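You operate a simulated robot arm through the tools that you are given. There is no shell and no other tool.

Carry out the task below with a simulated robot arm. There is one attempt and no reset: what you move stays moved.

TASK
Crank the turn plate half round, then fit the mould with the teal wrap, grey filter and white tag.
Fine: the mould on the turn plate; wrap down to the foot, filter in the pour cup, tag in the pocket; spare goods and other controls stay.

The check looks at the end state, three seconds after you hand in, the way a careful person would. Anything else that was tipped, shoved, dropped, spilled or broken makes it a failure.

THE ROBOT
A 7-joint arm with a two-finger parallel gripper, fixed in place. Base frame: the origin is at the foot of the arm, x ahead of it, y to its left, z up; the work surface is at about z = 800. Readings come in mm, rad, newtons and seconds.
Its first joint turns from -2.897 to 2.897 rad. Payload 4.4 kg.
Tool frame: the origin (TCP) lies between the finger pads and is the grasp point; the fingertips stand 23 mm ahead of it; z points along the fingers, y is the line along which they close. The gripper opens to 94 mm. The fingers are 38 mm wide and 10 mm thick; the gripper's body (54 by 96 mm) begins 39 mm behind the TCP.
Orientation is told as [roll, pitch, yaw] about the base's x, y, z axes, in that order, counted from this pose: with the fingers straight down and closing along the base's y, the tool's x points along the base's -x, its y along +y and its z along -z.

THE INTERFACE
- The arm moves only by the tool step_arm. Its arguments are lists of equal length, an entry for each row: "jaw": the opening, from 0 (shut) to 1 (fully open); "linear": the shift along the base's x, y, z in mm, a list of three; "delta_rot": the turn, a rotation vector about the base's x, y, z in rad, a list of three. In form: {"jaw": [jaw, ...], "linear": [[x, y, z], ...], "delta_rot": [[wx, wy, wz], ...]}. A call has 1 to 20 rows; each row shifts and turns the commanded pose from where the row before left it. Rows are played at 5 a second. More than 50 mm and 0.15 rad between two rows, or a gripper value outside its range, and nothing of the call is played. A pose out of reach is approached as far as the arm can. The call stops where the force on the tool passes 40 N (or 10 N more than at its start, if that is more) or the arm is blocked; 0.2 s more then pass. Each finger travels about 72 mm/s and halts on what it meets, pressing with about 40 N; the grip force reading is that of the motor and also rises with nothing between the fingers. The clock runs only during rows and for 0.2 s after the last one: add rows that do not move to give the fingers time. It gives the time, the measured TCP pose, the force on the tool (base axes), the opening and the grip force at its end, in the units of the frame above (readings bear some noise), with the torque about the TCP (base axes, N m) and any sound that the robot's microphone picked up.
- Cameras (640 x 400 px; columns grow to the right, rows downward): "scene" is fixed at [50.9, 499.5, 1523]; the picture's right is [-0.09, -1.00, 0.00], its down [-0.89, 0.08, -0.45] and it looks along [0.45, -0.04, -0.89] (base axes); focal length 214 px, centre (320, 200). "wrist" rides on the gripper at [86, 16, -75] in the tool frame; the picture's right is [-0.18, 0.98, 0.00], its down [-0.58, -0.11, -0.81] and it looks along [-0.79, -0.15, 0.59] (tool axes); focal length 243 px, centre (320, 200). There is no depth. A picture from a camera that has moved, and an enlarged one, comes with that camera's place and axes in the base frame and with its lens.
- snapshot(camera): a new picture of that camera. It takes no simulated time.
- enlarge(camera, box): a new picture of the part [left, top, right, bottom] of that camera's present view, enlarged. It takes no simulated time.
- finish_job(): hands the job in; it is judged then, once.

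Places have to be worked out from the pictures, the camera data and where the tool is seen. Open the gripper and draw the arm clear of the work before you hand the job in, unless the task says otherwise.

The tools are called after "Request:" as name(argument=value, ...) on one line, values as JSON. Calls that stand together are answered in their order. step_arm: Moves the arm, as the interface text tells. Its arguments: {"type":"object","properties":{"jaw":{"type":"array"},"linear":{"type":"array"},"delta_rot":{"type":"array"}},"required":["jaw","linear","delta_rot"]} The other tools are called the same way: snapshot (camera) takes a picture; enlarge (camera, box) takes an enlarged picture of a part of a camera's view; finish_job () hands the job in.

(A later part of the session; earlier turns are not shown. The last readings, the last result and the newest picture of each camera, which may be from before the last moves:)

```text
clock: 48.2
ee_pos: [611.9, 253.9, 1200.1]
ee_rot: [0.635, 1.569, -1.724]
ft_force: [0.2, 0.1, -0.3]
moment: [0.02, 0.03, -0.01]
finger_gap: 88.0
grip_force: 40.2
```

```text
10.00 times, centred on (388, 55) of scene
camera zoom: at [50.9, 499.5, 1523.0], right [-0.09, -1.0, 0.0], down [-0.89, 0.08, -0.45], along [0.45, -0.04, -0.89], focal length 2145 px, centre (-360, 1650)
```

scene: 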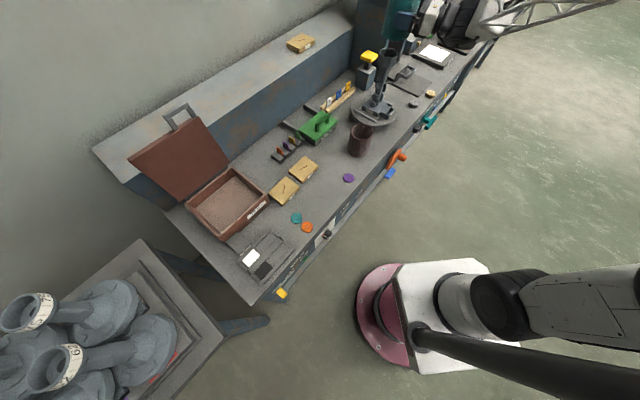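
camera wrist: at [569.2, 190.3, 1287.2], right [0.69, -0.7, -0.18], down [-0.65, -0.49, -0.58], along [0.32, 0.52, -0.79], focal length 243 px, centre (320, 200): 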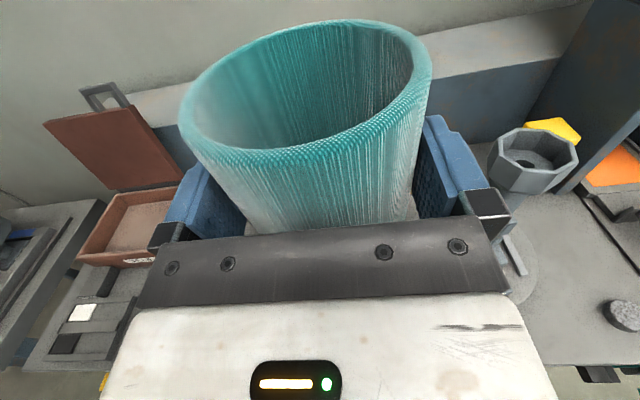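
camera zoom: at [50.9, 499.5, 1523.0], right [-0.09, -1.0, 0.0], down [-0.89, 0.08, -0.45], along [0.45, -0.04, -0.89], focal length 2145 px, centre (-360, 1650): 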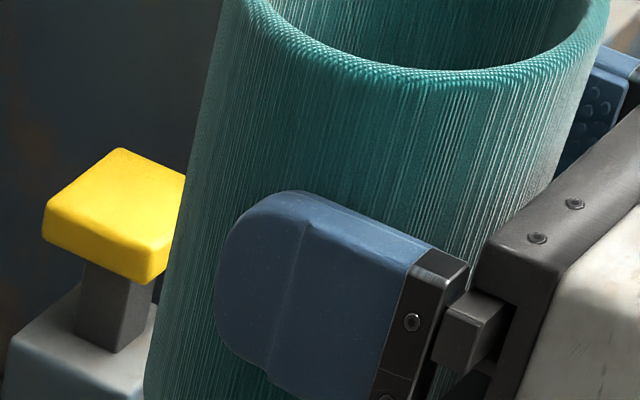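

Two wrist views intersect within 0.1 mm at (825.6, 192.3, 1087) and the bias-corrected scene ray agrees (824.5,191.4). I move the wrap back over that axis (wrap centre is ~11.5 mm ahead of the TCP).

Request:
step_arm(jaw=[0.85, 0.85, 0.85, 0.85, 0.85, 0.85, 0.85, 0.85], linear=[[20, -7, 0], [34, -11.8, 0], [34, -11.8, 0], [34, -11.8, 0], [34, -11.8, 0], [34, -11.8, 0], [18.8, -6.4, 0], [0, 0, 0]], delta_rot=[[0, 0, 0.0374], [0, 0, 0.0374], [0, 0, 0.0374], [0, 0, 0.0374], [0, 0, 0.0374], [0, 0, 0.0374], [0, 0, 0.0374], [0, 0, 0]])

Request:
step_arm(jaw=[0.85, 0.85], linear=[[0, 0, -15], [0, 0, -15]], delta_rot=[[0, 0, 0], [0, 0, 0]])

Request:
enlarge(camera="scene", box=[352, 20, 416, 60])

Request:
snapshot(camera="wrist")

```text
clock: 50.0
ee_pos: [821.1, 180.9, 1199.6]
ee_rot: [0.406, 1.57, -1.695]
ft_force: [0.1, 0.4, -0.2]
moment: [-0.03, 0.01, 0.01]
finger_gap: 87.6
grip_force: 39.9
```

```text
clock: 50.6
ee_pos: [819.2, 180.3, 1170.4]
ee_rot: [1.13, 1.568, -0.969]
ft_force: [0.0, 0.6, -1.4]
moment: [-0.02, 0.04, 0.02]
finger_gap: 87.7
grip_force: 40.0
```

```text
10.00 times, centred on (384, 40) of scene
camera zoom: at [50.9, 499.5, 1523.0], right [-0.09, -1.0, 0.0], down [-0.89, 0.08, -0.45], along [0.45, -0.04, -0.89], focal length 2145 px, centre (-320, 1800)
```

zoom: 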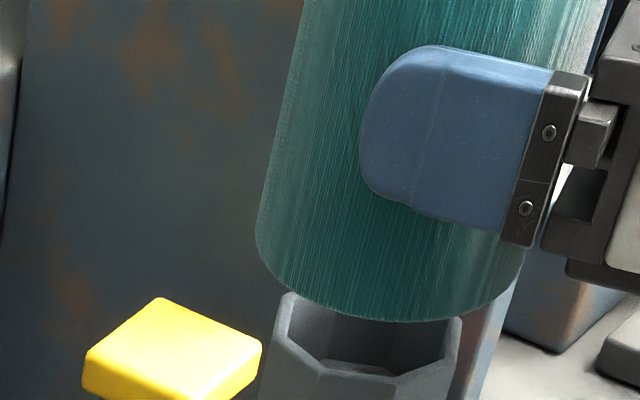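

```text
taken
camera wrist: at [795.6, 108.2, 1257.3], right [0.85, -0.5, -0.18], down [-0.5, -0.64, -0.58], along [0.17, 0.58, -0.79], focal length 243 px, centre (320, 200)
```

wrist: 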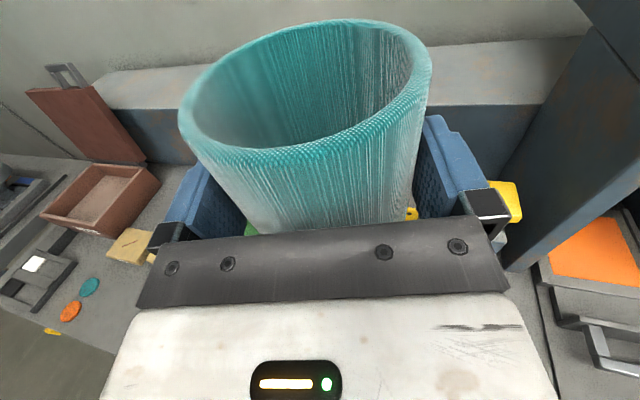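

The wrap's projected bottom and the cup now line up within about 1 mm of the expected aligned position. I lower slowly past the cup rim, letting the force limit stop any contact.

Request:
step_arm(jaw=[0.85, 0.85, 0.85, 0.85, 0.85, 0.85, 0.85], linear=[[0.3, 0.4, -6], [0, 0, -6], [0, 0, -5], [0, 0, -5], [0, 0, -5], [0, 0, -5], [0, 0, 0]], delta_rot=[[0, 0, 0], [0, 0, 0], [0, 0, 0], [0, 0, 0], [0, 0, 0], [0, 0, 0], [0, 0, 0]])

Request:
enlarge(camera="scene", box=[352, 20, 416, 60])

Request:
enlarge(camera="wrist", box=[160, 0, 480, 200])

```text
clock: 52.2
ee_pos: [820.3, 181.2, 1139.1]
ee_rot: [0.62, 1.569, -1.476]
ft_force: [0.7, 0.4, -0.7]
moment: [0.01, -0.02, -0.03]
finger_gap: 87.6
grip_force: 40.0
```

```text
10.00 times, centred on (384, 40) of scene
camera zoom: at [50.9, 499.5, 1523.0], right [-0.09, -1.0, 0.0], down [-0.89, 0.08, -0.45], along [0.45, -0.04, -0.89], focal length 2145 px, centre (-320, 1800)
```

zoom: 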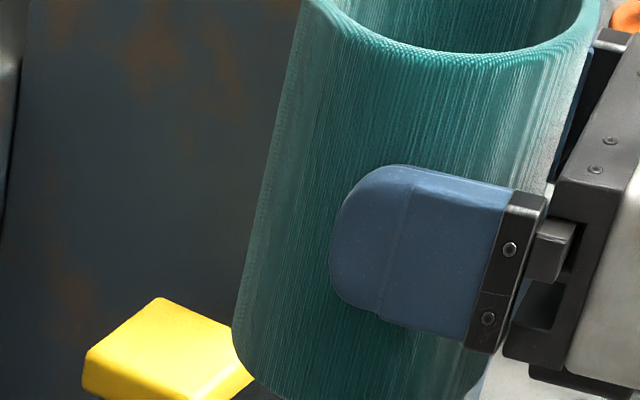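

```text
2.00 times, centred on (320, 100) of wrist
camera zoom: at [795.7, 109.1, 1225.9], right [0.85, -0.5, -0.18], down [-0.5, -0.64, -0.58], along [0.17, 0.58, -0.79], focal length 485 px, centre (320, 400)
```

zoom: 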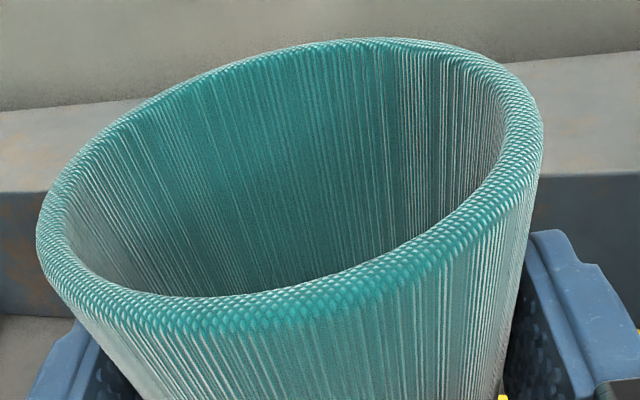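

No contact; the wrap bottom should now be around the rim. I continue down another 40 mm and look inside the wrap.

Request:
step_arm(jaw=[0.85, 0.85, 0.85, 0.85, 0.85, 0.85, 0.85, 0.85, 0.85], linear=[[0, 0, -5], [0, 0, -5], [0, 0, -5], [0, 0, -5], [0, 0, -5], [0, 0, -5], [0, 0, -5], [0, 0, -5], [0, 0, 0]], delta_rot=[[0, 0, 0], [0, 0, 0], [0, 0, 0], [0, 0, 0], [0, 0, 0], [0, 0, 0], [0, 0, 0], [0, 0, 0], [0, 0, 0]])

Request:
enlarge(camera="scene", box=[352, 20, 416, 60])

Request:
enlarge(camera="wrist", box=[160, 0, 480, 200])

```text
clock: 54.2
ee_pos: [820.9, 180.1, 1099.3]
ee_rot: [0.515, 1.568, -1.584]
ft_force: [0.0, 0.0, -0.2]
moment: [-0.01, -0.01, 0.0]
finger_gap: 87.9
grip_force: 40.1
```

```text
10.00 times, centred on (384, 40) of scene
camera zoom: at [50.9, 499.5, 1523.0], right [-0.09, -1.0, 0.0], down [-0.89, 0.08, -0.45], along [0.45, -0.04, -0.89], focal length 2145 px, centre (-320, 1800)
```

zoom: 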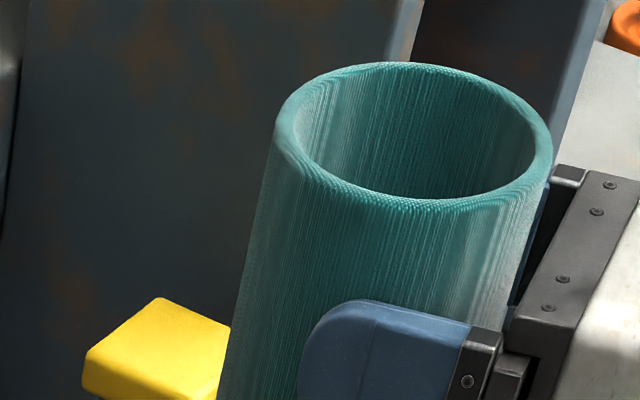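

```text
2.00 times, centred on (320, 100) of wrist
camera zoom: at [796.5, 108.9, 1186.3], right [0.85, -0.5, -0.18], down [-0.5, -0.64, -0.58], along [0.17, 0.58, -0.79], focal length 485 px, centre (320, 400)
```

zoom: 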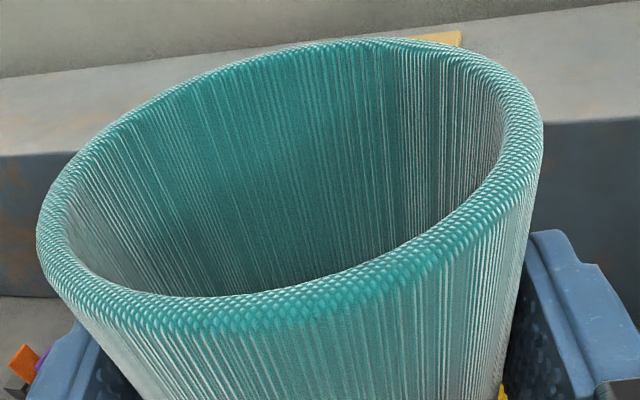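

Still free. I continue down 40 mm more; the cup should then become visible inside.

Request:
step_arm(jaw=[0.85, 0.85, 0.85, 0.85, 0.85, 0.85, 0.85, 0.85, 0.85], linear=[[0, 0, -5], [0, 0, -5], [0, 0, -5], [0, 0, -5], [0, 0, -5], [0, 0, -5], [0, 0, -5], [0, 0, -5], [0, 0, 0]], delta_rot=[[0, 0, 0], [0, 0, 0], [0, 0, 0], [0, 0, 0], [0, 0, 0], [0, 0, 0], [0, 0, 0], [0, 0, 0], [0, 0, 0]])

Request:
enlarge(camera="scene", box=[352, 30, 416, 70])

Request:
enlarge(camera="wrist", box=[160, 0, 480, 200])

```text
clock: 56.2
ee_pos: [819.6, 179.8, 1058.8]
ee_rot: [0.621, 1.568, -1.474]
ft_force: [-0.5, 0.0, -1.2]
moment: [0.04, -0.03, 0.0]
finger_gap: 87.5
grip_force: 39.8
```

```text
10.00 times, centred on (384, 50) of scene
camera zoom: at [50.9, 499.5, 1523.0], right [-0.09, -1.0, 0.0], down [-0.89, 0.08, -0.45], along [0.45, -0.04, -0.89], focal length 2145 px, centre (-320, 1700)
```

zoom: 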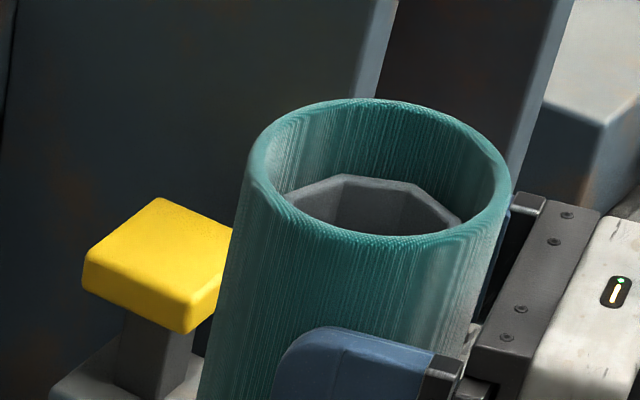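

```text
2.00 times, centred on (320, 100) of wrist
camera zoom: at [796.4, 108.2, 1145.4], right [0.85, -0.5, -0.18], down [-0.5, -0.64, -0.58], along [0.17, 0.58, -0.79], focal length 485 px, centre (320, 400)
```

zoom: 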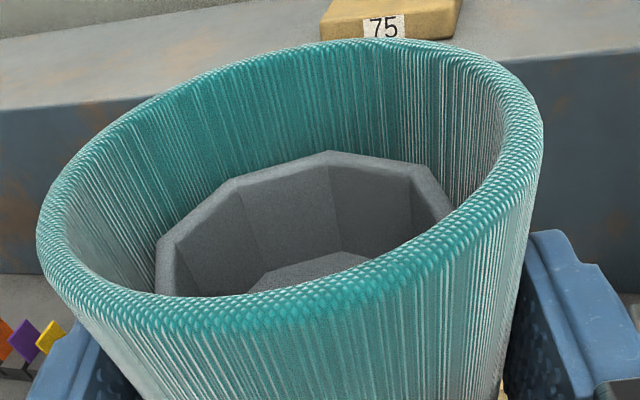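

The cup is seated concentrically inside the wrap. I keep lowering 80 mm more, over the studs of the stem, with the force limit guarding.

Request:
step_arm(jaw=[0.85, 0.85, 0.85, 0.85, 0.85, 0.85, 0.85, 0.85, 0.85, 0.85, 0.85, 0.85, 0.85, 0.85, 0.85, 0.85, 0.85], linear=[[0, 0, -5], [0, 0, -5], [0, 0, -5], [0, 0, -5], [0, 0, -5], [0, 0, -5], [0, 0, -5], [0, 0, -5], [0, 0, -5], [0, 0, -5], [0, 0, -5], [0, 0, -5], [0, 0, -5], [0, 0, -5], [0, 0, -5], [0, 0, -5], [0, 0, 0]], delta_rot=[[0, 0, 0], [0, 0, 0], [0, 0, 0], [0, 0, 0], [0, 0, 0], [0, 0, 0], [0, 0, 0], [0, 0, 0], [0, 0, 0], [0, 0, 0], [0, 0, 0], [0, 0, 0], [0, 0, 0], [0, 0, 0], [0, 0, 0], [0, 0, 0], [0, 0, 0]])

Request:
enlarge(camera="scene", box=[340, 45, 436, 105])

Request:
snapshot(camera="wrist")

```text
clock: 59.8
ee_pos: [820.6, 181.5, 979.6]
ee_rot: [0.413, 1.57, -1.686]
ft_force: [-0.2, -0.7, -0.4]
moment: [0.01, 0.0, 0.02]
finger_gap: 87.6
grip_force: 39.6
```

```text
6.67 times, centred on (388, 75) of scene
camera zoom: at [50.9, 499.5, 1523.0], right [-0.09, -1.0, 0.0], down [-0.89, 0.08, -0.45], along [0.45, -0.04, -0.89], focal length 1430 px, centre (-133, 1033)
```

zoom: 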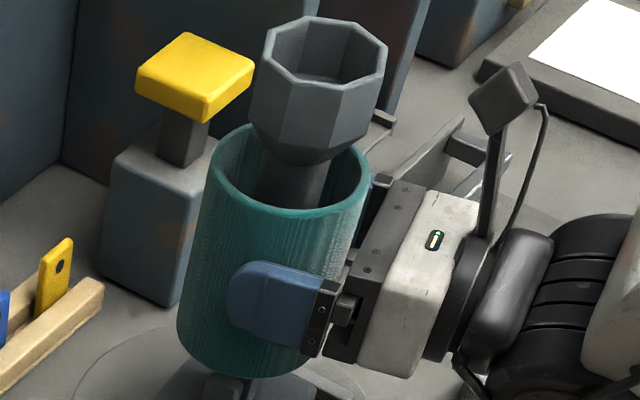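

```text
taken
camera wrist: at [796.2, 109.2, 1066.5], right [0.85, -0.5, -0.18], down [-0.5, -0.64, -0.58], along [0.17, 0.58, -0.79], focal length 243 px, centre (320, 200)
```

wrist: 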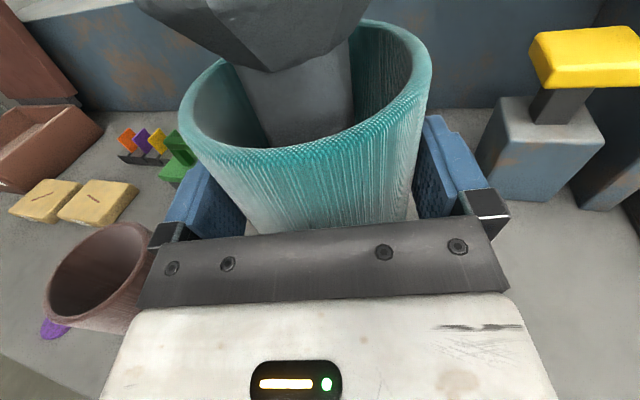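

Wrap bottom is ~919 now. I lower more slowly to find the foot by contact.

Request:
step_arm(jaw=[0.85, 0.85, 0.85, 0.85, 0.85, 0.85, 0.85, 0.85, 0.85, 0.85, 0.85], linear=[[0, 0, -4], [0, 0, -4], [0, 0, -4], [0, 0, -4], [0, 0, -4], [0, 0, -2], [0, 0, -2], [0, 0, -2], [0, 0, -2], [0, 0, -2], [0, 0, 0]], delta_rot=[[0, 0, 0], [0, 0, 0], [0, 0, 0], [0, 0, 0], [0, 0, 0], [0, 0, 0], [0, 0, 0], [0, 0, 0], [0, 0, 0], [0, 0, 0], [0, 0, 0]])

Request:
enlarge(camera="scene", box=[340, 60, 436, 120])

```text
clock: 62.2
ee_pos: [820.3, 180.7, 948.7]
ee_rot: [0.616, 1.567, -1.483]
ft_force: [-0.2, 0.2, -0.5]
moment: [0.02, 0.03, -0.01]
finger_gap: 87.5
grip_force: 40.2
```

```text
6.67 times, centred on (388, 90) of scene
camera zoom: at [50.9, 499.5, 1523.0], right [-0.09, -1.0, 0.0], down [-0.89, 0.08, -0.45], along [0.45, -0.04, -0.89], focal length 1430 px, centre (-133, 933)
```

zoom: 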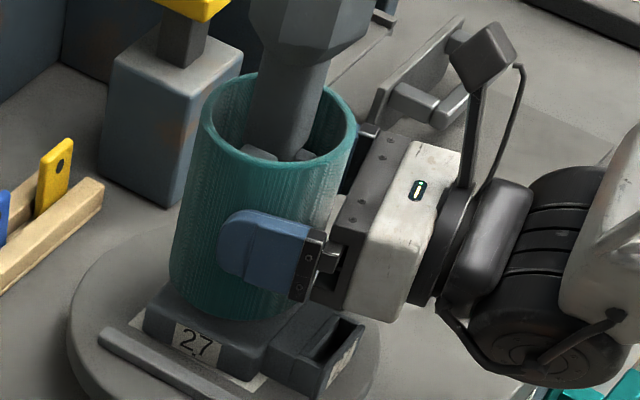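

Almost at the foot, still no contact. I continue in 2 mm rows.

Request:
step_arm(jaw=[0.85, 0.85, 0.85, 0.85, 0.85, 0.85], linear=[[0, 0, -2], [0, 0, -2], [0, 0, -2], [0, 0, -2], [0, 0, -2], [0, 0, 0]], delta_rot=[[0, 0, 0], [0, 0, 0], [0, 0, 0], [0, 0, 0], [0, 0, 0], [0, 0, 0]])

Request:
enlarge(camera="scene", box=[348, 80, 412, 120])

```text
clock: 63.6
ee_pos: [820.7, 180.7, 938.2]
ee_rot: [0.725, 1.569, -1.373]
ft_force: [0.2, -0.6, 0.1]
moment: [0.02, 0.01, 0.03]
finger_gap: 87.6
grip_force: 39.9
```

```text
10.00 times, centred on (380, 100) of scene
camera zoom: at [50.9, 499.5, 1523.0], right [-0.09, -1.0, 0.0], down [-0.89, 0.08, -0.45], along [0.45, -0.04, -0.89], focal length 2145 px, centre (-280, 1200)
```

zoom: 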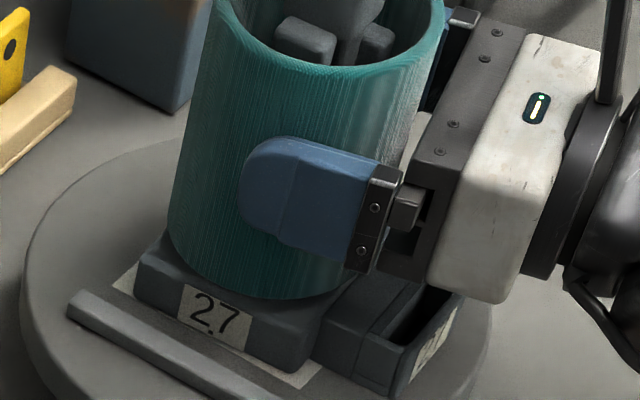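

Still no contact reading; a few more 2 mm rows.

Request:
step_arm(jaw=[0.85, 0.85, 0.85, 0.85, 0.85], linear=[[0, 0, -2], [0, 0, -2], [0, 0, -2], [0, 0, -2], [0, 0, 0]], delta_rot=[[0, 0, 0], [0, 0, 0], [0, 0, 0], [0, 0, 0], [0, 0, 0]])

Request:
enlarge(camera="scene", box=[348, 80, 412, 120])

```text
clock: 64.8
ee_pos: [819.4, 179.3, 931.8]
ee_rot: [1.888, 1.567, -0.211]
ft_force: [-8.9, 1.3, 31.3]
moment: [0.64, 1.3, 0.14]
finger_gap: 87.5
grip_force: 39.6
```

```text
10.00 times, centred on (380, 100) of scene
camera zoom: at [50.9, 499.5, 1523.0], right [-0.09, -1.0, 0.0], down [-0.89, 0.08, -0.45], along [0.45, -0.04, -0.89], focal length 2145 px, centre (-280, 1200)
```

zoom: 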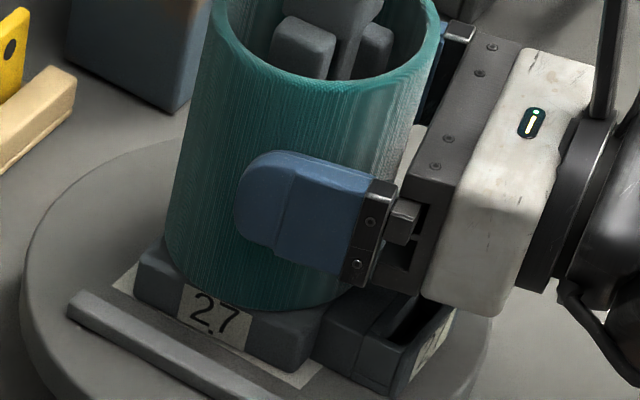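

Contact at 31 N upward: the wrap's bottom is on the foot. I relieve the pressure by ~1.5 mm, then open the jaws fully.

Request:
step_arm(jaw=[0.85, 0.85, 0.9, 0.95, 1, 1, 1], linear=[[0, 0, 1.5], [0, 0, 0], [0, 0, 0], [0, 0, 0], [0, 0, 0], [0, 0, 0], [0, 0, 0]], delta_rot=[[0, 0, 0], [0, 0, 0], [0, 0, 0], [0, 0, 0], [0, 0, 0], [0, 0, 0], [0, 0, 0]])

Request:
enlarge(camera="scene", box=[348, 70, 428, 120])

Request:
enlarge(camera="wrist", box=[140, 0, 500, 225])

```text
clock: 66.4
ee_pos: [820.1, 180.8, 932.6]
ee_rot: [0.584, 1.569, -1.514]
ft_force: [-0.6, -0.6, -0.3]
moment: [0.02, 0.0, 0.0]
finger_gap: 94.0
grip_force: 0.1
```

```text
8.00 times, centred on (388, 95) of scene
camera zoom: at [50.9, 499.5, 1523.0], right [-0.09, -1.0, 0.0], down [-0.89, 0.08, -0.45], along [0.45, -0.04, -0.89], focal length 1716 px, centre (-224, 1040)
```

zoom: 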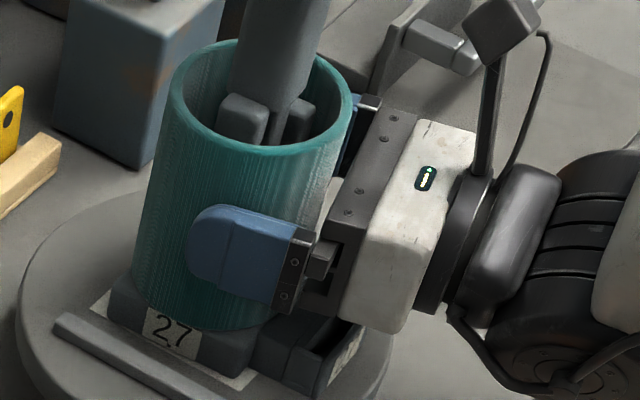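

```text
1.78 times, centred on (320, 112) of wrist
camera zoom: at [795.5, 108.6, 1020.0], right [0.85, -0.5, -0.18], down [-0.5, -0.64, -0.58], along [0.17, 0.58, -0.79], focal length 431 px, centre (320, 356)
```

zoom: 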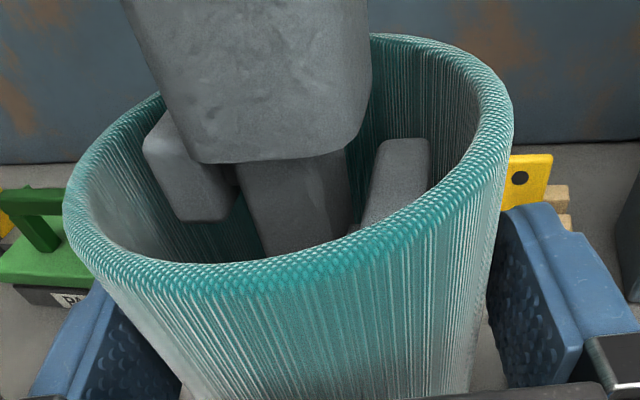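

The wrap stands on the foot with the nubs inside. I withdraw straight back along the tool axis, watching that the wrap does not move.

Request:
step_arm(jaw=[1, 1, 1, 1, 1, 1, 1], linear=[[-3, -5.2, 0], [-5, -8.66, 0], [-7.5, -13, 0], [-10, -17.3, 0], [-15, -26, 0], [-20, -34.6, 0], [0, 0, 0]], delta_rot=[[0, 0, 0], [0, 0, 0], [0, 0, 0], [0, 0, 0], [0, 0, 0], [0, 0, 0], [0, 0, 0]])

Request:
snapshot(camera="wrist")

Request:
enlarge(camera="scene", box=[340, 40, 436, 130])

```text
clock: 68.0
ee_pos: [756.6, 79.0, 931.9]
ee_rot: [0.585, 1.57, -1.512]
ft_force: [-0.6, -0.8, -0.3]
moment: [0.0, 0.01, 0.02]
finger_gap: 94.2
grip_force: 0.0
```

```text
taken
camera wrist: at [733.6, 5.9, 1018.7], right [0.85, -0.5, -0.18], down [-0.5, -0.64, -0.58], along [0.17, 0.58, -0.79], focal length 243 px, centre (320, 200)
```

wrist: 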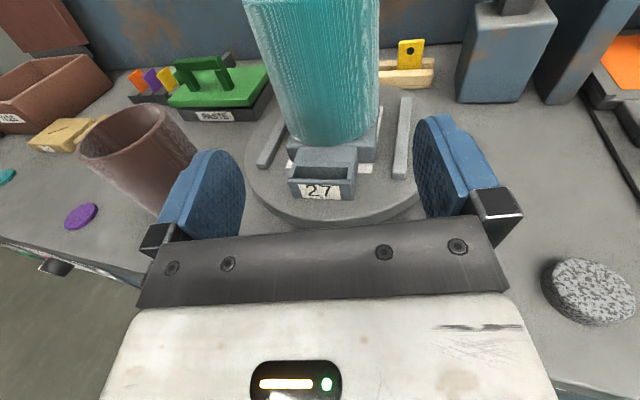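

```text
4.44 times, centred on (388, 85) of scene
camera zoom: at [50.9, 499.5, 1523.0], right [-0.09, -1.0, 0.0], down [-0.89, 0.08, -0.45], along [0.45, -0.04, -0.89], focal length 953 px, centre (18, 711)
```

zoom: 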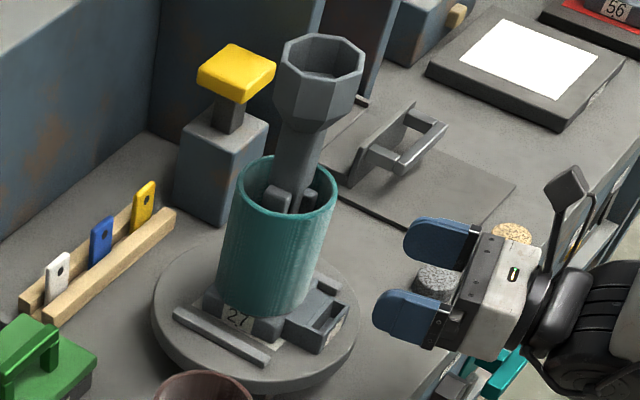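

The wrap is seated with the plate undisturbed. Next I study the pocket from here.

Request:
enlarge(camera="wrist", box=[250, 110, 410, 210])

Request:
enlarge(camera="wrist", box=[120, 20, 440, 220])

Request:
enlarge(camera="scene", box=[360, 95, 408, 125])

```text
4.00 times, centred on (330, 160) of wrist
camera zoom: at [733.6, 5.9, 1018.7], right [0.85, -0.5, -0.18], down [-0.5, -0.64, -0.58], along [0.17, 0.58, -0.79], focal length 970 px, centre (280, 360)
```

zoom: 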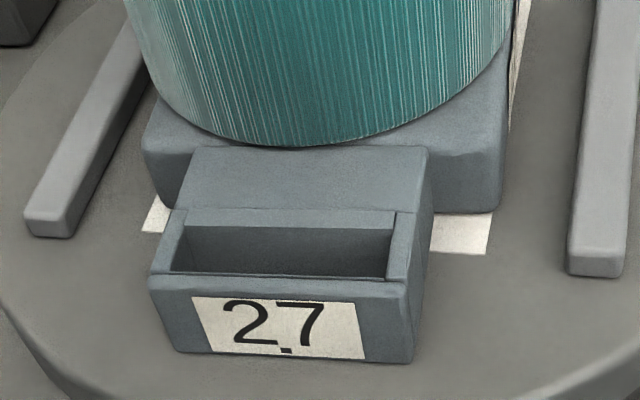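

```text
2.00 times, centred on (280, 120) of wrist
camera zoom: at [733.6, 5.9, 1018.7], right [0.85, -0.5, -0.18], down [-0.5, -0.64, -0.58], along [0.17, 0.58, -0.79], focal length 485 px, centre (400, 360)
```

zoom: 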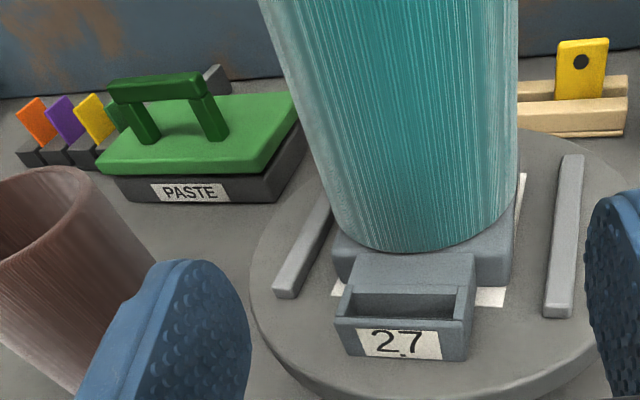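

```text
13.33 times, centred on (384, 110) of scene
camera zoom: at [50.9, 499.5, 1523.0], right [-0.09, -1.0, 0.0], down [-0.89, 0.08, -0.45], along [0.45, -0.04, -0.89], focal length 2860 px, centre (-533, 1400)
```

zoom: 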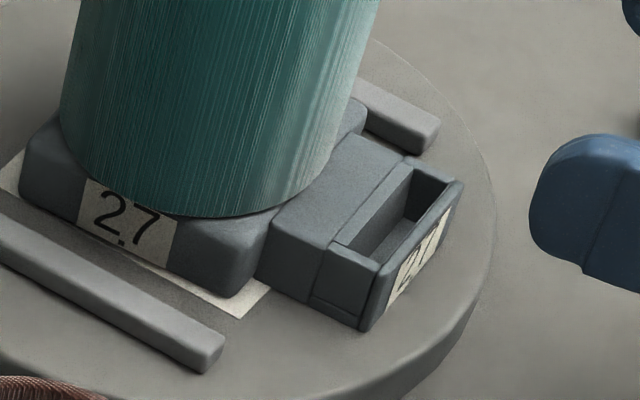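

Pocket slot: about 42×12.5 mm, centre ≈ (777,134.5), rim z≈877, facing the robot. The white tag is at ≈(898,382), top z≈865, near the reach limit, so I'll grip its side edges with a nearly vertical tool. First I rise and roll the tool back by 180° in free space.

Request:
step_arm(jaw=[0.7, 0.7, 0.7, 0.7, 0.7, 0.7, 0.7, 0.7, 0.7, 0.7, 0.7, 0.7, 0.7, 0.7, 0.7, 0.7, 0.7, 0.7, 0.7, 0.7], linear=[[-10, -17, 40], [-10, -17, 40], [-10, -17, 40], [0, 0, 20], [0, 0, 0], [0, 0, 0], [0, 0, 0], [0, 0, 0], [0, 0, 0], [0, 0, 0], [0, 0, 0], [0, 0, 0], [0, 0, 0], [0, 0, 0], [0, 0, 0], [0, 0, 0], [0, 0, 0], [0, 0, 0], [0, 0, 0], [0, 0, 0]], delta_rot=[[0, 0, 0], [0, 0, 0], [0, 0, 0], [-0.0748, -0.1296, 0], [-0.0748, -0.1296, 0], [-0.0748, -0.1296, 0], [-0.0748, -0.1296, 0], [-0.0748, -0.1296, 0], [-0.0748, -0.1296, 0], [-0.0748, -0.1296, 0], [-0.0748, -0.1296, 0], [-0.0748, -0.1296, 0], [-0.0748, -0.1296, 0], [-0.0748, -0.1296, 0], [-0.0748, -0.1296, 0], [-0.0748, -0.1296, 0], [-0.0748, -0.1296, 0], [-0.0748, -0.1296, 0], [-0.0748, -0.1296, 0], [-0.0748, -0.1296, 0]])

Request:
snapshot(camera="wrist")

```text
clock: 72.2
ee_pos: [728.1, 24.8, 1072.3]
ee_rot: [1.576, -0.979, -0.525]
ft_force: [0.0, -0.1, -0.2]
moment: [-0.03, 0.03, 0.0]
finger_gap: 65.9
grip_force: 0.0
```

```text
taken
camera wrist: at [638.0, -8.3, 1009.5], right [-0.62, 0.35, 0.7], down [-0.04, -0.91, 0.42], along [0.78, 0.23, 0.58], focal length 243 px, centre (320, 200)
```

wrist: 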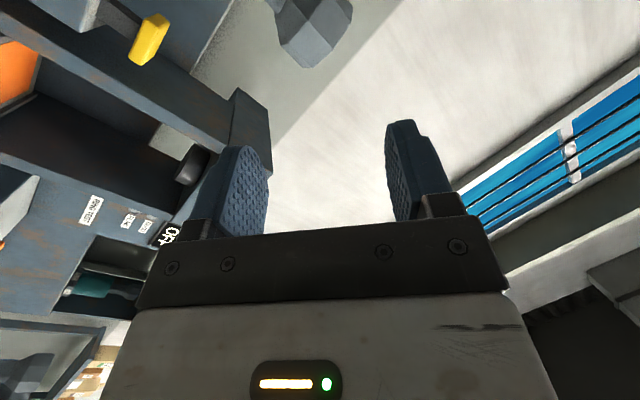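

Rolling proceeds as planned; I finish the roll and pitch the tool down to 70° below horizontal, heading along the bench normal (45°).

Request:
step_arm(jaw=[0.7, 0.7, 0.7, 0.7, 0.7, 0.7, 0.7, 0.7, 0.7, 0.7, 0.7, 0.7, 0.7, 0.7, 0.7, 0.7], linear=[[0, 0, 0], [0, 0, 0], [0, 0, 0], [0, 0, 0], [0, 0, 0], [0, 0, 0], [0, 0, 0], [0, 0, 0], [0, 0, 0], [0, 0, 0], [0, 0, 0], [0, 0, 0], [0, 0, 0], [0, 0, 0], [0, 0, 0], [0, 0, 0]], delta_rot=[[-0.0748, -0.1296, 0], [-0.0748, -0.1296, 0], [-0.0748, -0.1296, 0], [-0.0748, -0.1296, 0], [-0.1175, 0.0679, 0], [-0.1175, 0.0679, 0], [-0.1175, 0.0679, 0], [-0.1175, 0.0679, 0], [-0.1175, 0.0679, 0], [-0.1175, 0.0679, 0], [-0.1175, 0.0679, 0], [-0.1175, 0.0679, 0], [-0.1175, 0.0679, 0], [0, 0, -0.131], [0, 0, -0.131], [0, 0, 0]])

Request:
snapshot(camera="wrist")

Request:
snapshot(camera="scene")

```text
clock: 75.6
ee_pos: [729.3, 25.1, 1072.1]
ee_rot: [0.005, -0.351, 0.786]
ft_force: [0.4, -0.5, 0.0]
moment: [0.03, -0.06, -0.02]
finger_gap: 65.9
grip_force: 0.0
```

```text
taken
camera wrist: at [642.3, -39.7, 1113.2], right [-0.58, 0.81, 0.07], down [0.27, 0.11, 0.96], along [0.77, 0.57, -0.28], focal length 243 px, centre (320, 200)
```

wrist: 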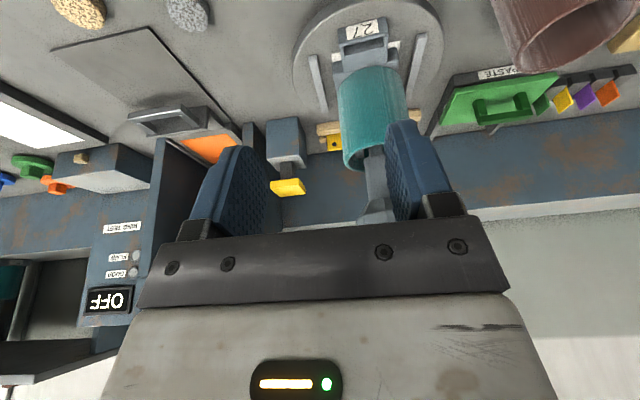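

```text
taken
```

scene: 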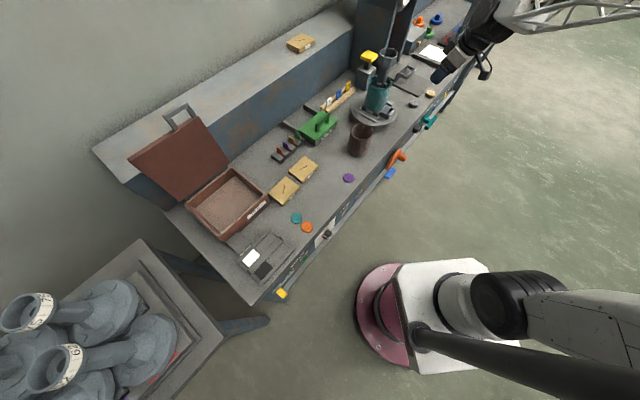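

The tool is at 70° with heading 45°. I travel around the left of the mould at z≈1010 to a point just short of the tag rack.

Request:
step_arm(jaw=[0.65, 0.65, 0.65, 0.65, 0.65, 0.65, 0.65, 0.65, 0.65, 0.65, 0.65, 0.65], linear=[[-28, 28, -12], [-28, 28, -12], [-28, 28, -12], [-28, 28, -12], [-28, 28, -12], [30, 26, 0], [33, 28, 0], [33, 28, 0], [33, 28, 0], [33, 28, 0], [33, 28, 0], [0, 0, 0]], delta_rot=[[0, 0, 0], [0, 0, 0], [0, 0, 0], [0, 0, 0], [0, 0, 0], [0, 0, 0], [0, 0, 0], [0, 0, 0], [0, 0, 0], [0, 0, 0], [0, 0, 0], [0, 0, 0]])

Request:
snapshot(camera="wrist")

Request:
snapshot(camera="scene")

```text
clock: 78.2
ee_pos: [781.9, 328.6, 1010.8]
ee_rot: [0.003, -0.35, 0.789]
ft_force: [-0.4, 0.3, -0.5]
moment: [0.0, -0.01, 0.03]
finger_gap: 61.1
grip_force: 0.0
```

```text
taken
camera wrist: at [696.3, 264.9, 1051.3], right [-0.58, 0.81, 0.07], down [0.27, 0.11, 0.96], along [0.77, 0.57, -0.28], focal length 243 px, centre (320, 200)
```

wrist: 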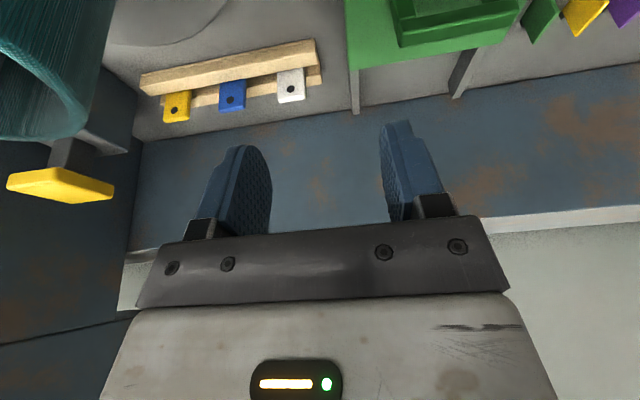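

```text
taken
```

scene: 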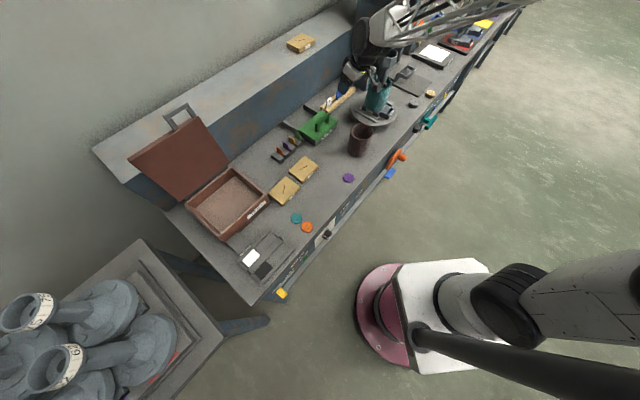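

The rack is now in view. I check the forearm's clearance over the pour cup in the scene view, and enlarge the tags.

Request:
enlarge(camera="scene", box=[330, 0, 490, 120])

Request:
enlarge(camera="wrist", box=[120, 20, 360, 150])

```text
3.33 times, centred on (410, 60) of scene
camera zoom: at [50.9, 499.5, 1523.0], right [-0.09, -1.0, 0.0], down [-0.89, 0.08, -0.45], along [0.45, -0.04, -0.89], focal length 715 px, centre (20, 667)
```

zoom: 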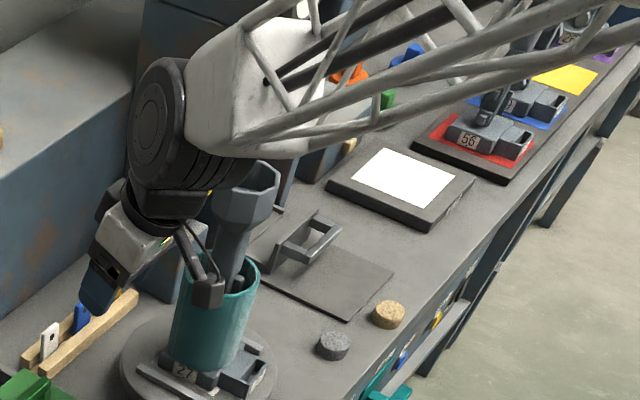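

```text
2.67 times, centred on (240, 85) of wrist
camera zoom: at [696.3, 264.9, 1051.3], right [-0.58, 0.81, 0.07], down [0.27, 0.11, 0.96], along [0.77, 0.57, -0.28], focal length 647 px, centre (533, 507)
```

zoom: 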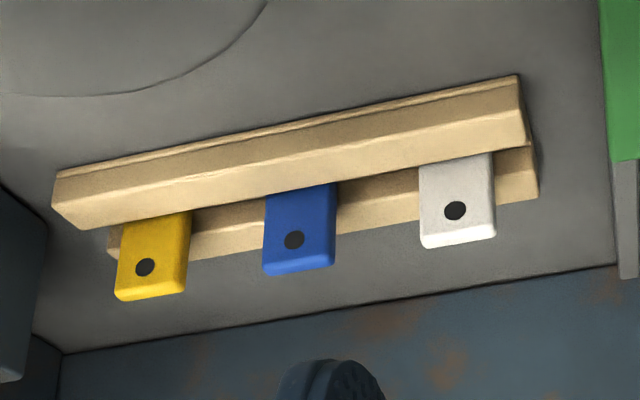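

The forearm passes near the pour cup in this view; I zoom in to judge the clearance before descending.

Request:
enlarge(camera="scene", box=[360, 20, 440, 70])

Request:
enlarge(camera="scene", box=[420, 0, 640, 137])

```text
8.00 times, centred on (400, 45) of scene
camera zoom: at [50.9, 499.5, 1523.0], right [-0.09, -1.0, 0.0], down [-0.89, 0.08, -0.45], along [0.45, -0.04, -0.89], focal length 1716 px, centre (-320, 1440)
```

zoom: 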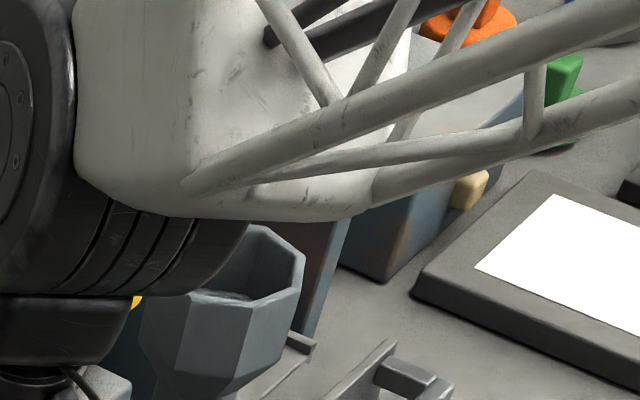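

```text
2.91 times, centred on (530, 68) of scene
camera zoom: at [50.9, 499.5, 1523.0], right [-0.09, -1.0, 0.0], down [-0.89, 0.08, -0.45], along [0.45, -0.04, -0.89], focal length 624 px, centre (-291, 582)
```

zoom: 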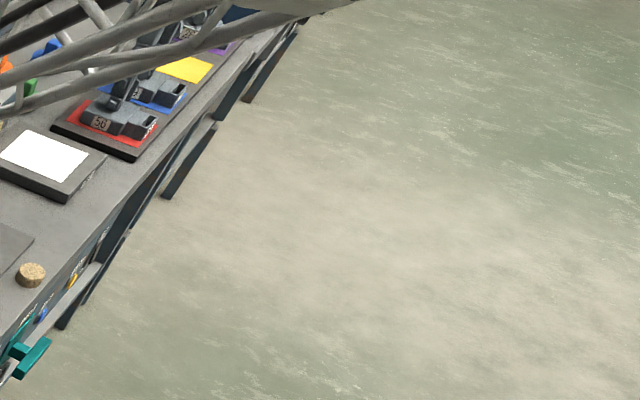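

The wrist joint lies on the robot side of the mould and rises away, but low down it would come within ~2 cm of the cup at this tilt. I steepen the tool to 80° and move over the tag while still high, then check again.

Request:
step_arm(jaw=[0.65, 0.65, 0.65, 0.65, 0.65, 0.65, 0.65, 0.65], linear=[[0, 0, 0], [0, 0, 0], [23, 10.7, 0], [23, 10.7, 0], [23, 10.7, 0], [23, 10.7, 0], [23.8, 10.7, 0], [0, 0, 0]], delta_rot=[[-0.0617, 0.0617, 0], [-0.0617, 0.0617, 0], [0, 0, 0], [0, 0, 0], [0, 0, 0], [0, 0, 0], [0, 0, 0], [0, 0, 0]])

Request:
snapshot(camera="wrist")

Request:
enlarge(camera="scene", box=[320, 0, 448, 120])

```text
clock: 80.0
ee_pos: [899.5, 383.7, 1015.3]
ee_rot: [0.004, -0.175, 0.79]
ft_force: [-0.7, 0.7, -1.3]
moment: [0.01, -0.02, 0.02]
finger_gap: 61.0
grip_force: 0.0
```

```text
taken
camera wrist: at [818.4, 326.0, 1074.0], right [-0.57, 0.82, 0.04], down [0.38, 0.23, 0.9], along [0.73, 0.52, -0.44], focal length 243 px, centre (320, 200)
```

wrist: 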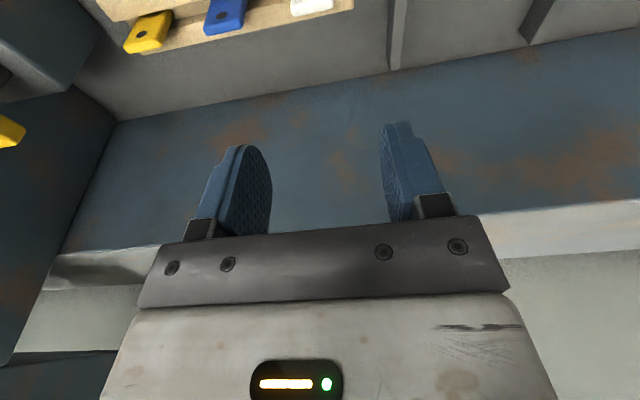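

```text
3.33 times, centred on (384, 60) of scene
camera zoom: at [50.9, 499.5, 1523.0], right [-0.09, -1.0, 0.0], down [-0.89, 0.08, -0.45], along [0.45, -0.04, -0.89], focal length 715 px, centre (107, 667)
```

zoom: 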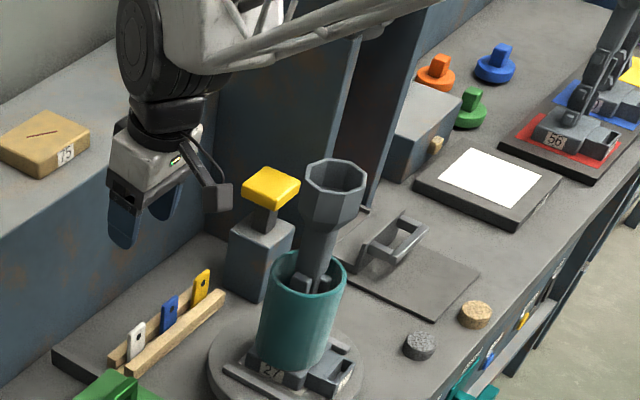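

From here the wrist and forearm are well left of and above the cup, with the forearm running back toward the base. I descend in stages; first 70 mm, then check.

Request:
step_arm(jaw=[0.65, 0.65, 0.65, 0.65, 0.65], linear=[[0, 0, -18], [0, 0, -18], [0, 0, -18], [0, 0, -16], [0, 0, 0]], delta_rot=[[0, 0, 0], [0, 0, 0], [0, 0, 0], [0, 0, 0], [0, 0, 0]])

Request:
enlarge(camera="scene", box=[320, 0, 480, 120])

Request:
snapshot(camera="wrist")

```text
clock: 81.2
ee_pos: [899.7, 383.5, 943.4]
ee_rot: [0.003, -0.177, 0.79]
ft_force: [0.0, 0.0, -0.3]
moment: [-0.03, 0.02, 0.03]
finger_gap: 61.0
grip_force: 0.1
```

```text
3.33 times, centred on (400, 60) of scene
camera zoom: at [50.9, 499.5, 1523.0], right [-0.09, -1.0, 0.0], down [-0.89, 0.08, -0.45], along [0.45, -0.04, -0.89], focal length 715 px, centre (53, 667)
```

zoom: 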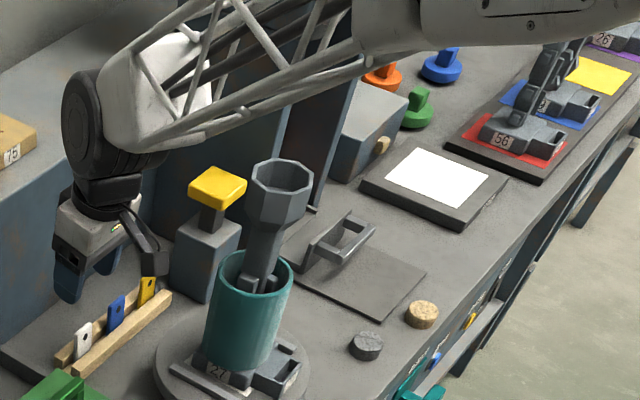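

```text
taken
camera wrist: at [819.0, 326.9, 1002.4], right [-0.57, 0.82, 0.04], down [0.38, 0.23, 0.9], along [0.73, 0.52, -0.44], focal length 243 px, centre (320, 200)
```

wrist: 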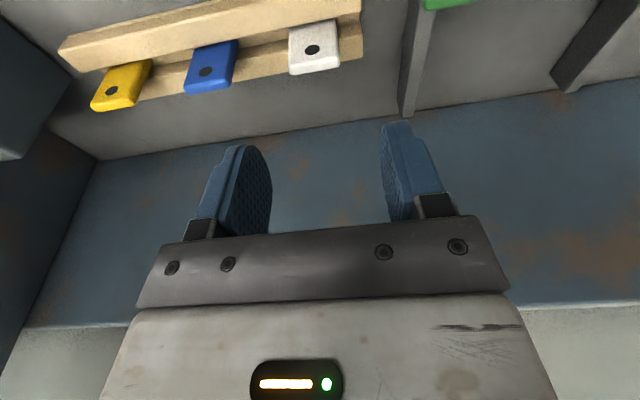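

The forearm seems to run over toward −y near the mould, so I look at the whole scene to judge its line before any further descent.

Request:
snapshot(camera="scene")

Request:
enlarge(camera="scene", box=[330, 0, 450, 75])

Request:
enlarge(camera="scene", box=[400, 0, 560, 60])

```text
taken
```

scene: 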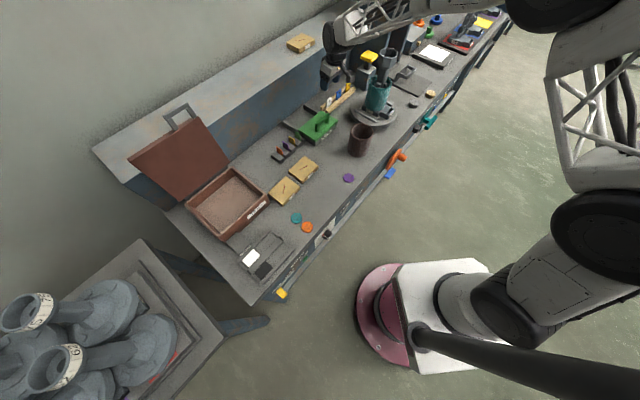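

```text
5.33 times, centred on (390, 38) of scene
camera zoom: at [50.9, 499.5, 1523.0], right [-0.09, -1.0, 0.0], down [-0.89, 0.08, -0.45], along [0.45, -0.04, -0.89], focal length 1144 px, centre (-53, 1067)
```

zoom: 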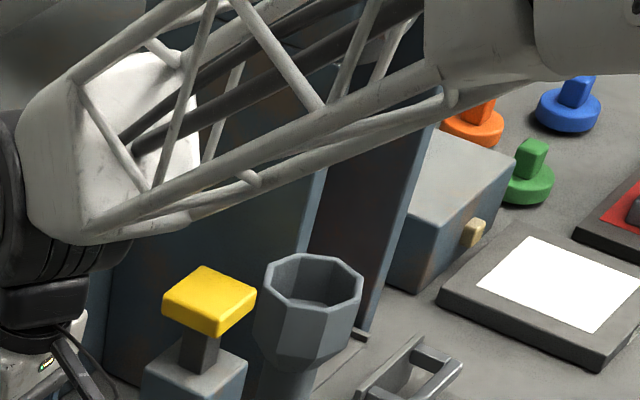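

```text
4.00 times, centred on (480, 30) of scene
camera zoom: at [50.9, 499.5, 1523.0], right [-0.09, -1.0, 0.0], down [-0.89, 0.08, -0.45], along [0.45, -0.04, -0.89], focal length 858 px, centre (-320, 880)
```

zoom: 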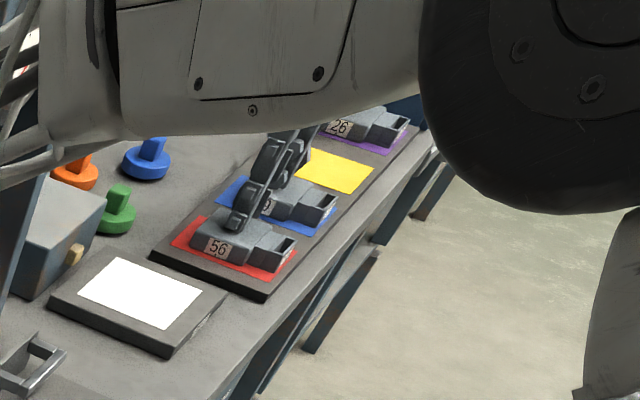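

The elbow is at upper right, so the forearm crosses near the cup but currently ~90 mm above it; its lower chord is at v≈165 (u≈290 in this zoom), while contact with the rim would appear near v≈313. I descend in small steps and monitor that margin.

Request:
step_arm(jaw=[0.65, 0.65, 0.65, 0.65], linear=[[-1, -0.5, -12], [0, 0, -12], [0, 0, -12], [0, 0, 0]], delta_rot=[[0, 0, 0], [0, 0, 0], [0, 0, 0], [0, 0, 0]])

Request:
enlarge(camera="scene", box=[330, 0, 450, 75])

Request:
snapshot(camera="wrist")

```text
clock: 82.2
ee_pos: [899.8, 384.1, 906.2]
ee_rot: [0.004, -0.177, 0.789]
ft_force: [0.1, 0.2, 0.0]
moment: [0.01, 0.01, 0.03]
finger_gap: 61.0
grip_force: 0.0
```

```text
5.33 times, centred on (390, 38) of scene
camera zoom: at [50.9, 499.5, 1523.0], right [-0.09, -1.0, 0.0], down [-0.89, 0.08, -0.45], along [0.45, -0.04, -0.89], focal length 1144 px, centre (-53, 1067)
```

zoom: 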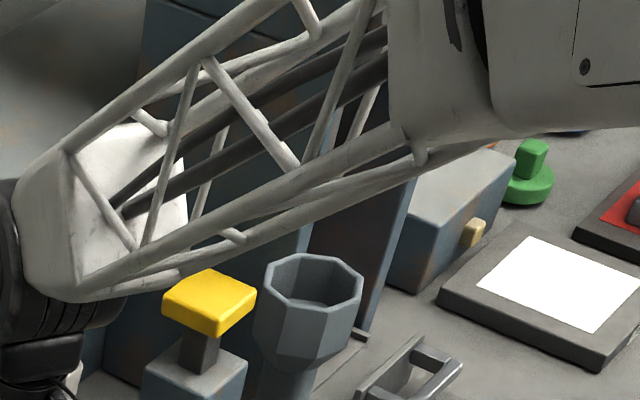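

```text
taken
camera wrist: at [818.5, 326.3, 965.4], right [-0.57, 0.82, 0.04], down [0.38, 0.23, 0.9], along [0.73, 0.52, -0.44], focal length 243 px, centre (320, 200)
```

wrist: 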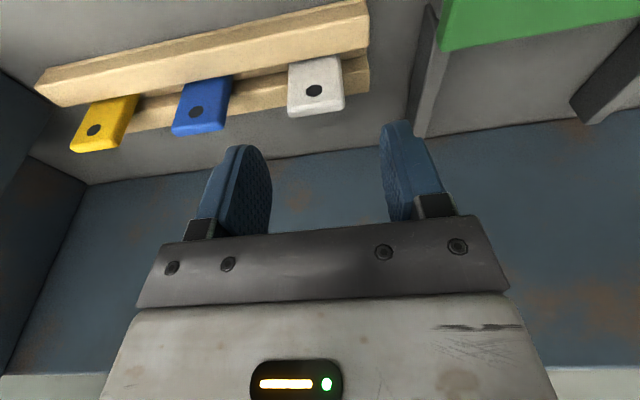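

Margin is fine: the lower chord sits ~60 mm above the cup rim and each mm of descent costs ~0.7 mm. Tag centre s≈364.7, top z≈865, rack bars z≈824. I descend another 20 mm and re-check.

Request:
step_arm(jaw=[0.6, 0.6, 0.6], linear=[[-1, -1, -10], [0, 0, -10], [0, 0, 0]], delta_rot=[[0, 0, 0], [0, 0, 0], [0, 0, 0]])

Request:
enlarge(camera="scene", box=[330, 0, 450, 75])

Request:
snapshot(camera="wrist")

```text
clock: 83.0
ee_pos: [897.8, 383.1, 887.9]
ee_rot: [0.005, -0.175, 0.789]
ft_force: [0.1, -0.6, 0.0]
moment: [-0.01, -0.04, 0.02]
finger_gap: 56.5
grip_force: 0.1
```

```text
5.33 times, centred on (390, 38) of scene
camera zoom: at [50.9, 499.5, 1523.0], right [-0.09, -1.0, 0.0], down [-0.89, 0.08, -0.45], along [0.45, -0.04, -0.89], focal length 1144 px, centre (-53, 1067)
```

zoom: 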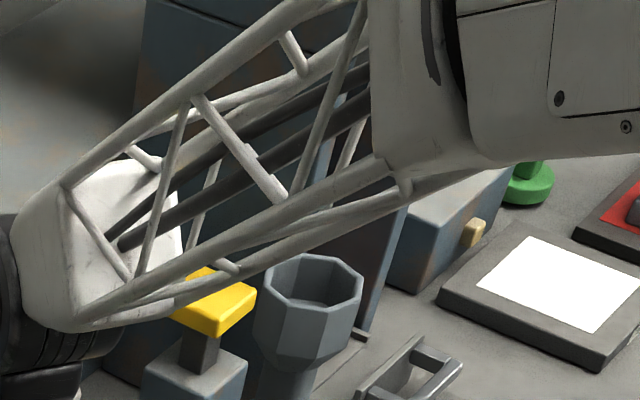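

```text
taken
camera wrist: at [817.2, 325.8, 945.3], right [-0.57, 0.82, 0.04], down [0.38, 0.23, 0.9], along [0.73, 0.52, -0.44], focal length 243 px, centre (320, 200)
```

wrist: 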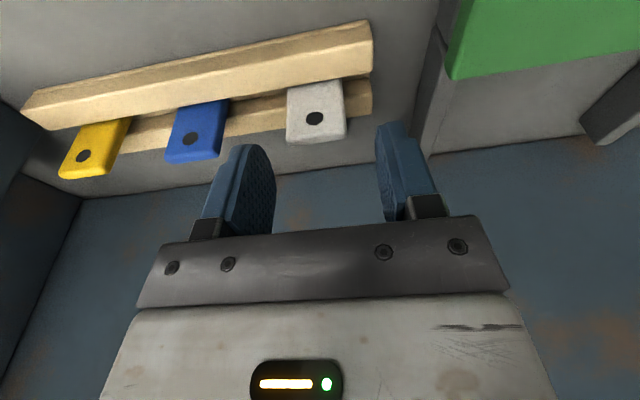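

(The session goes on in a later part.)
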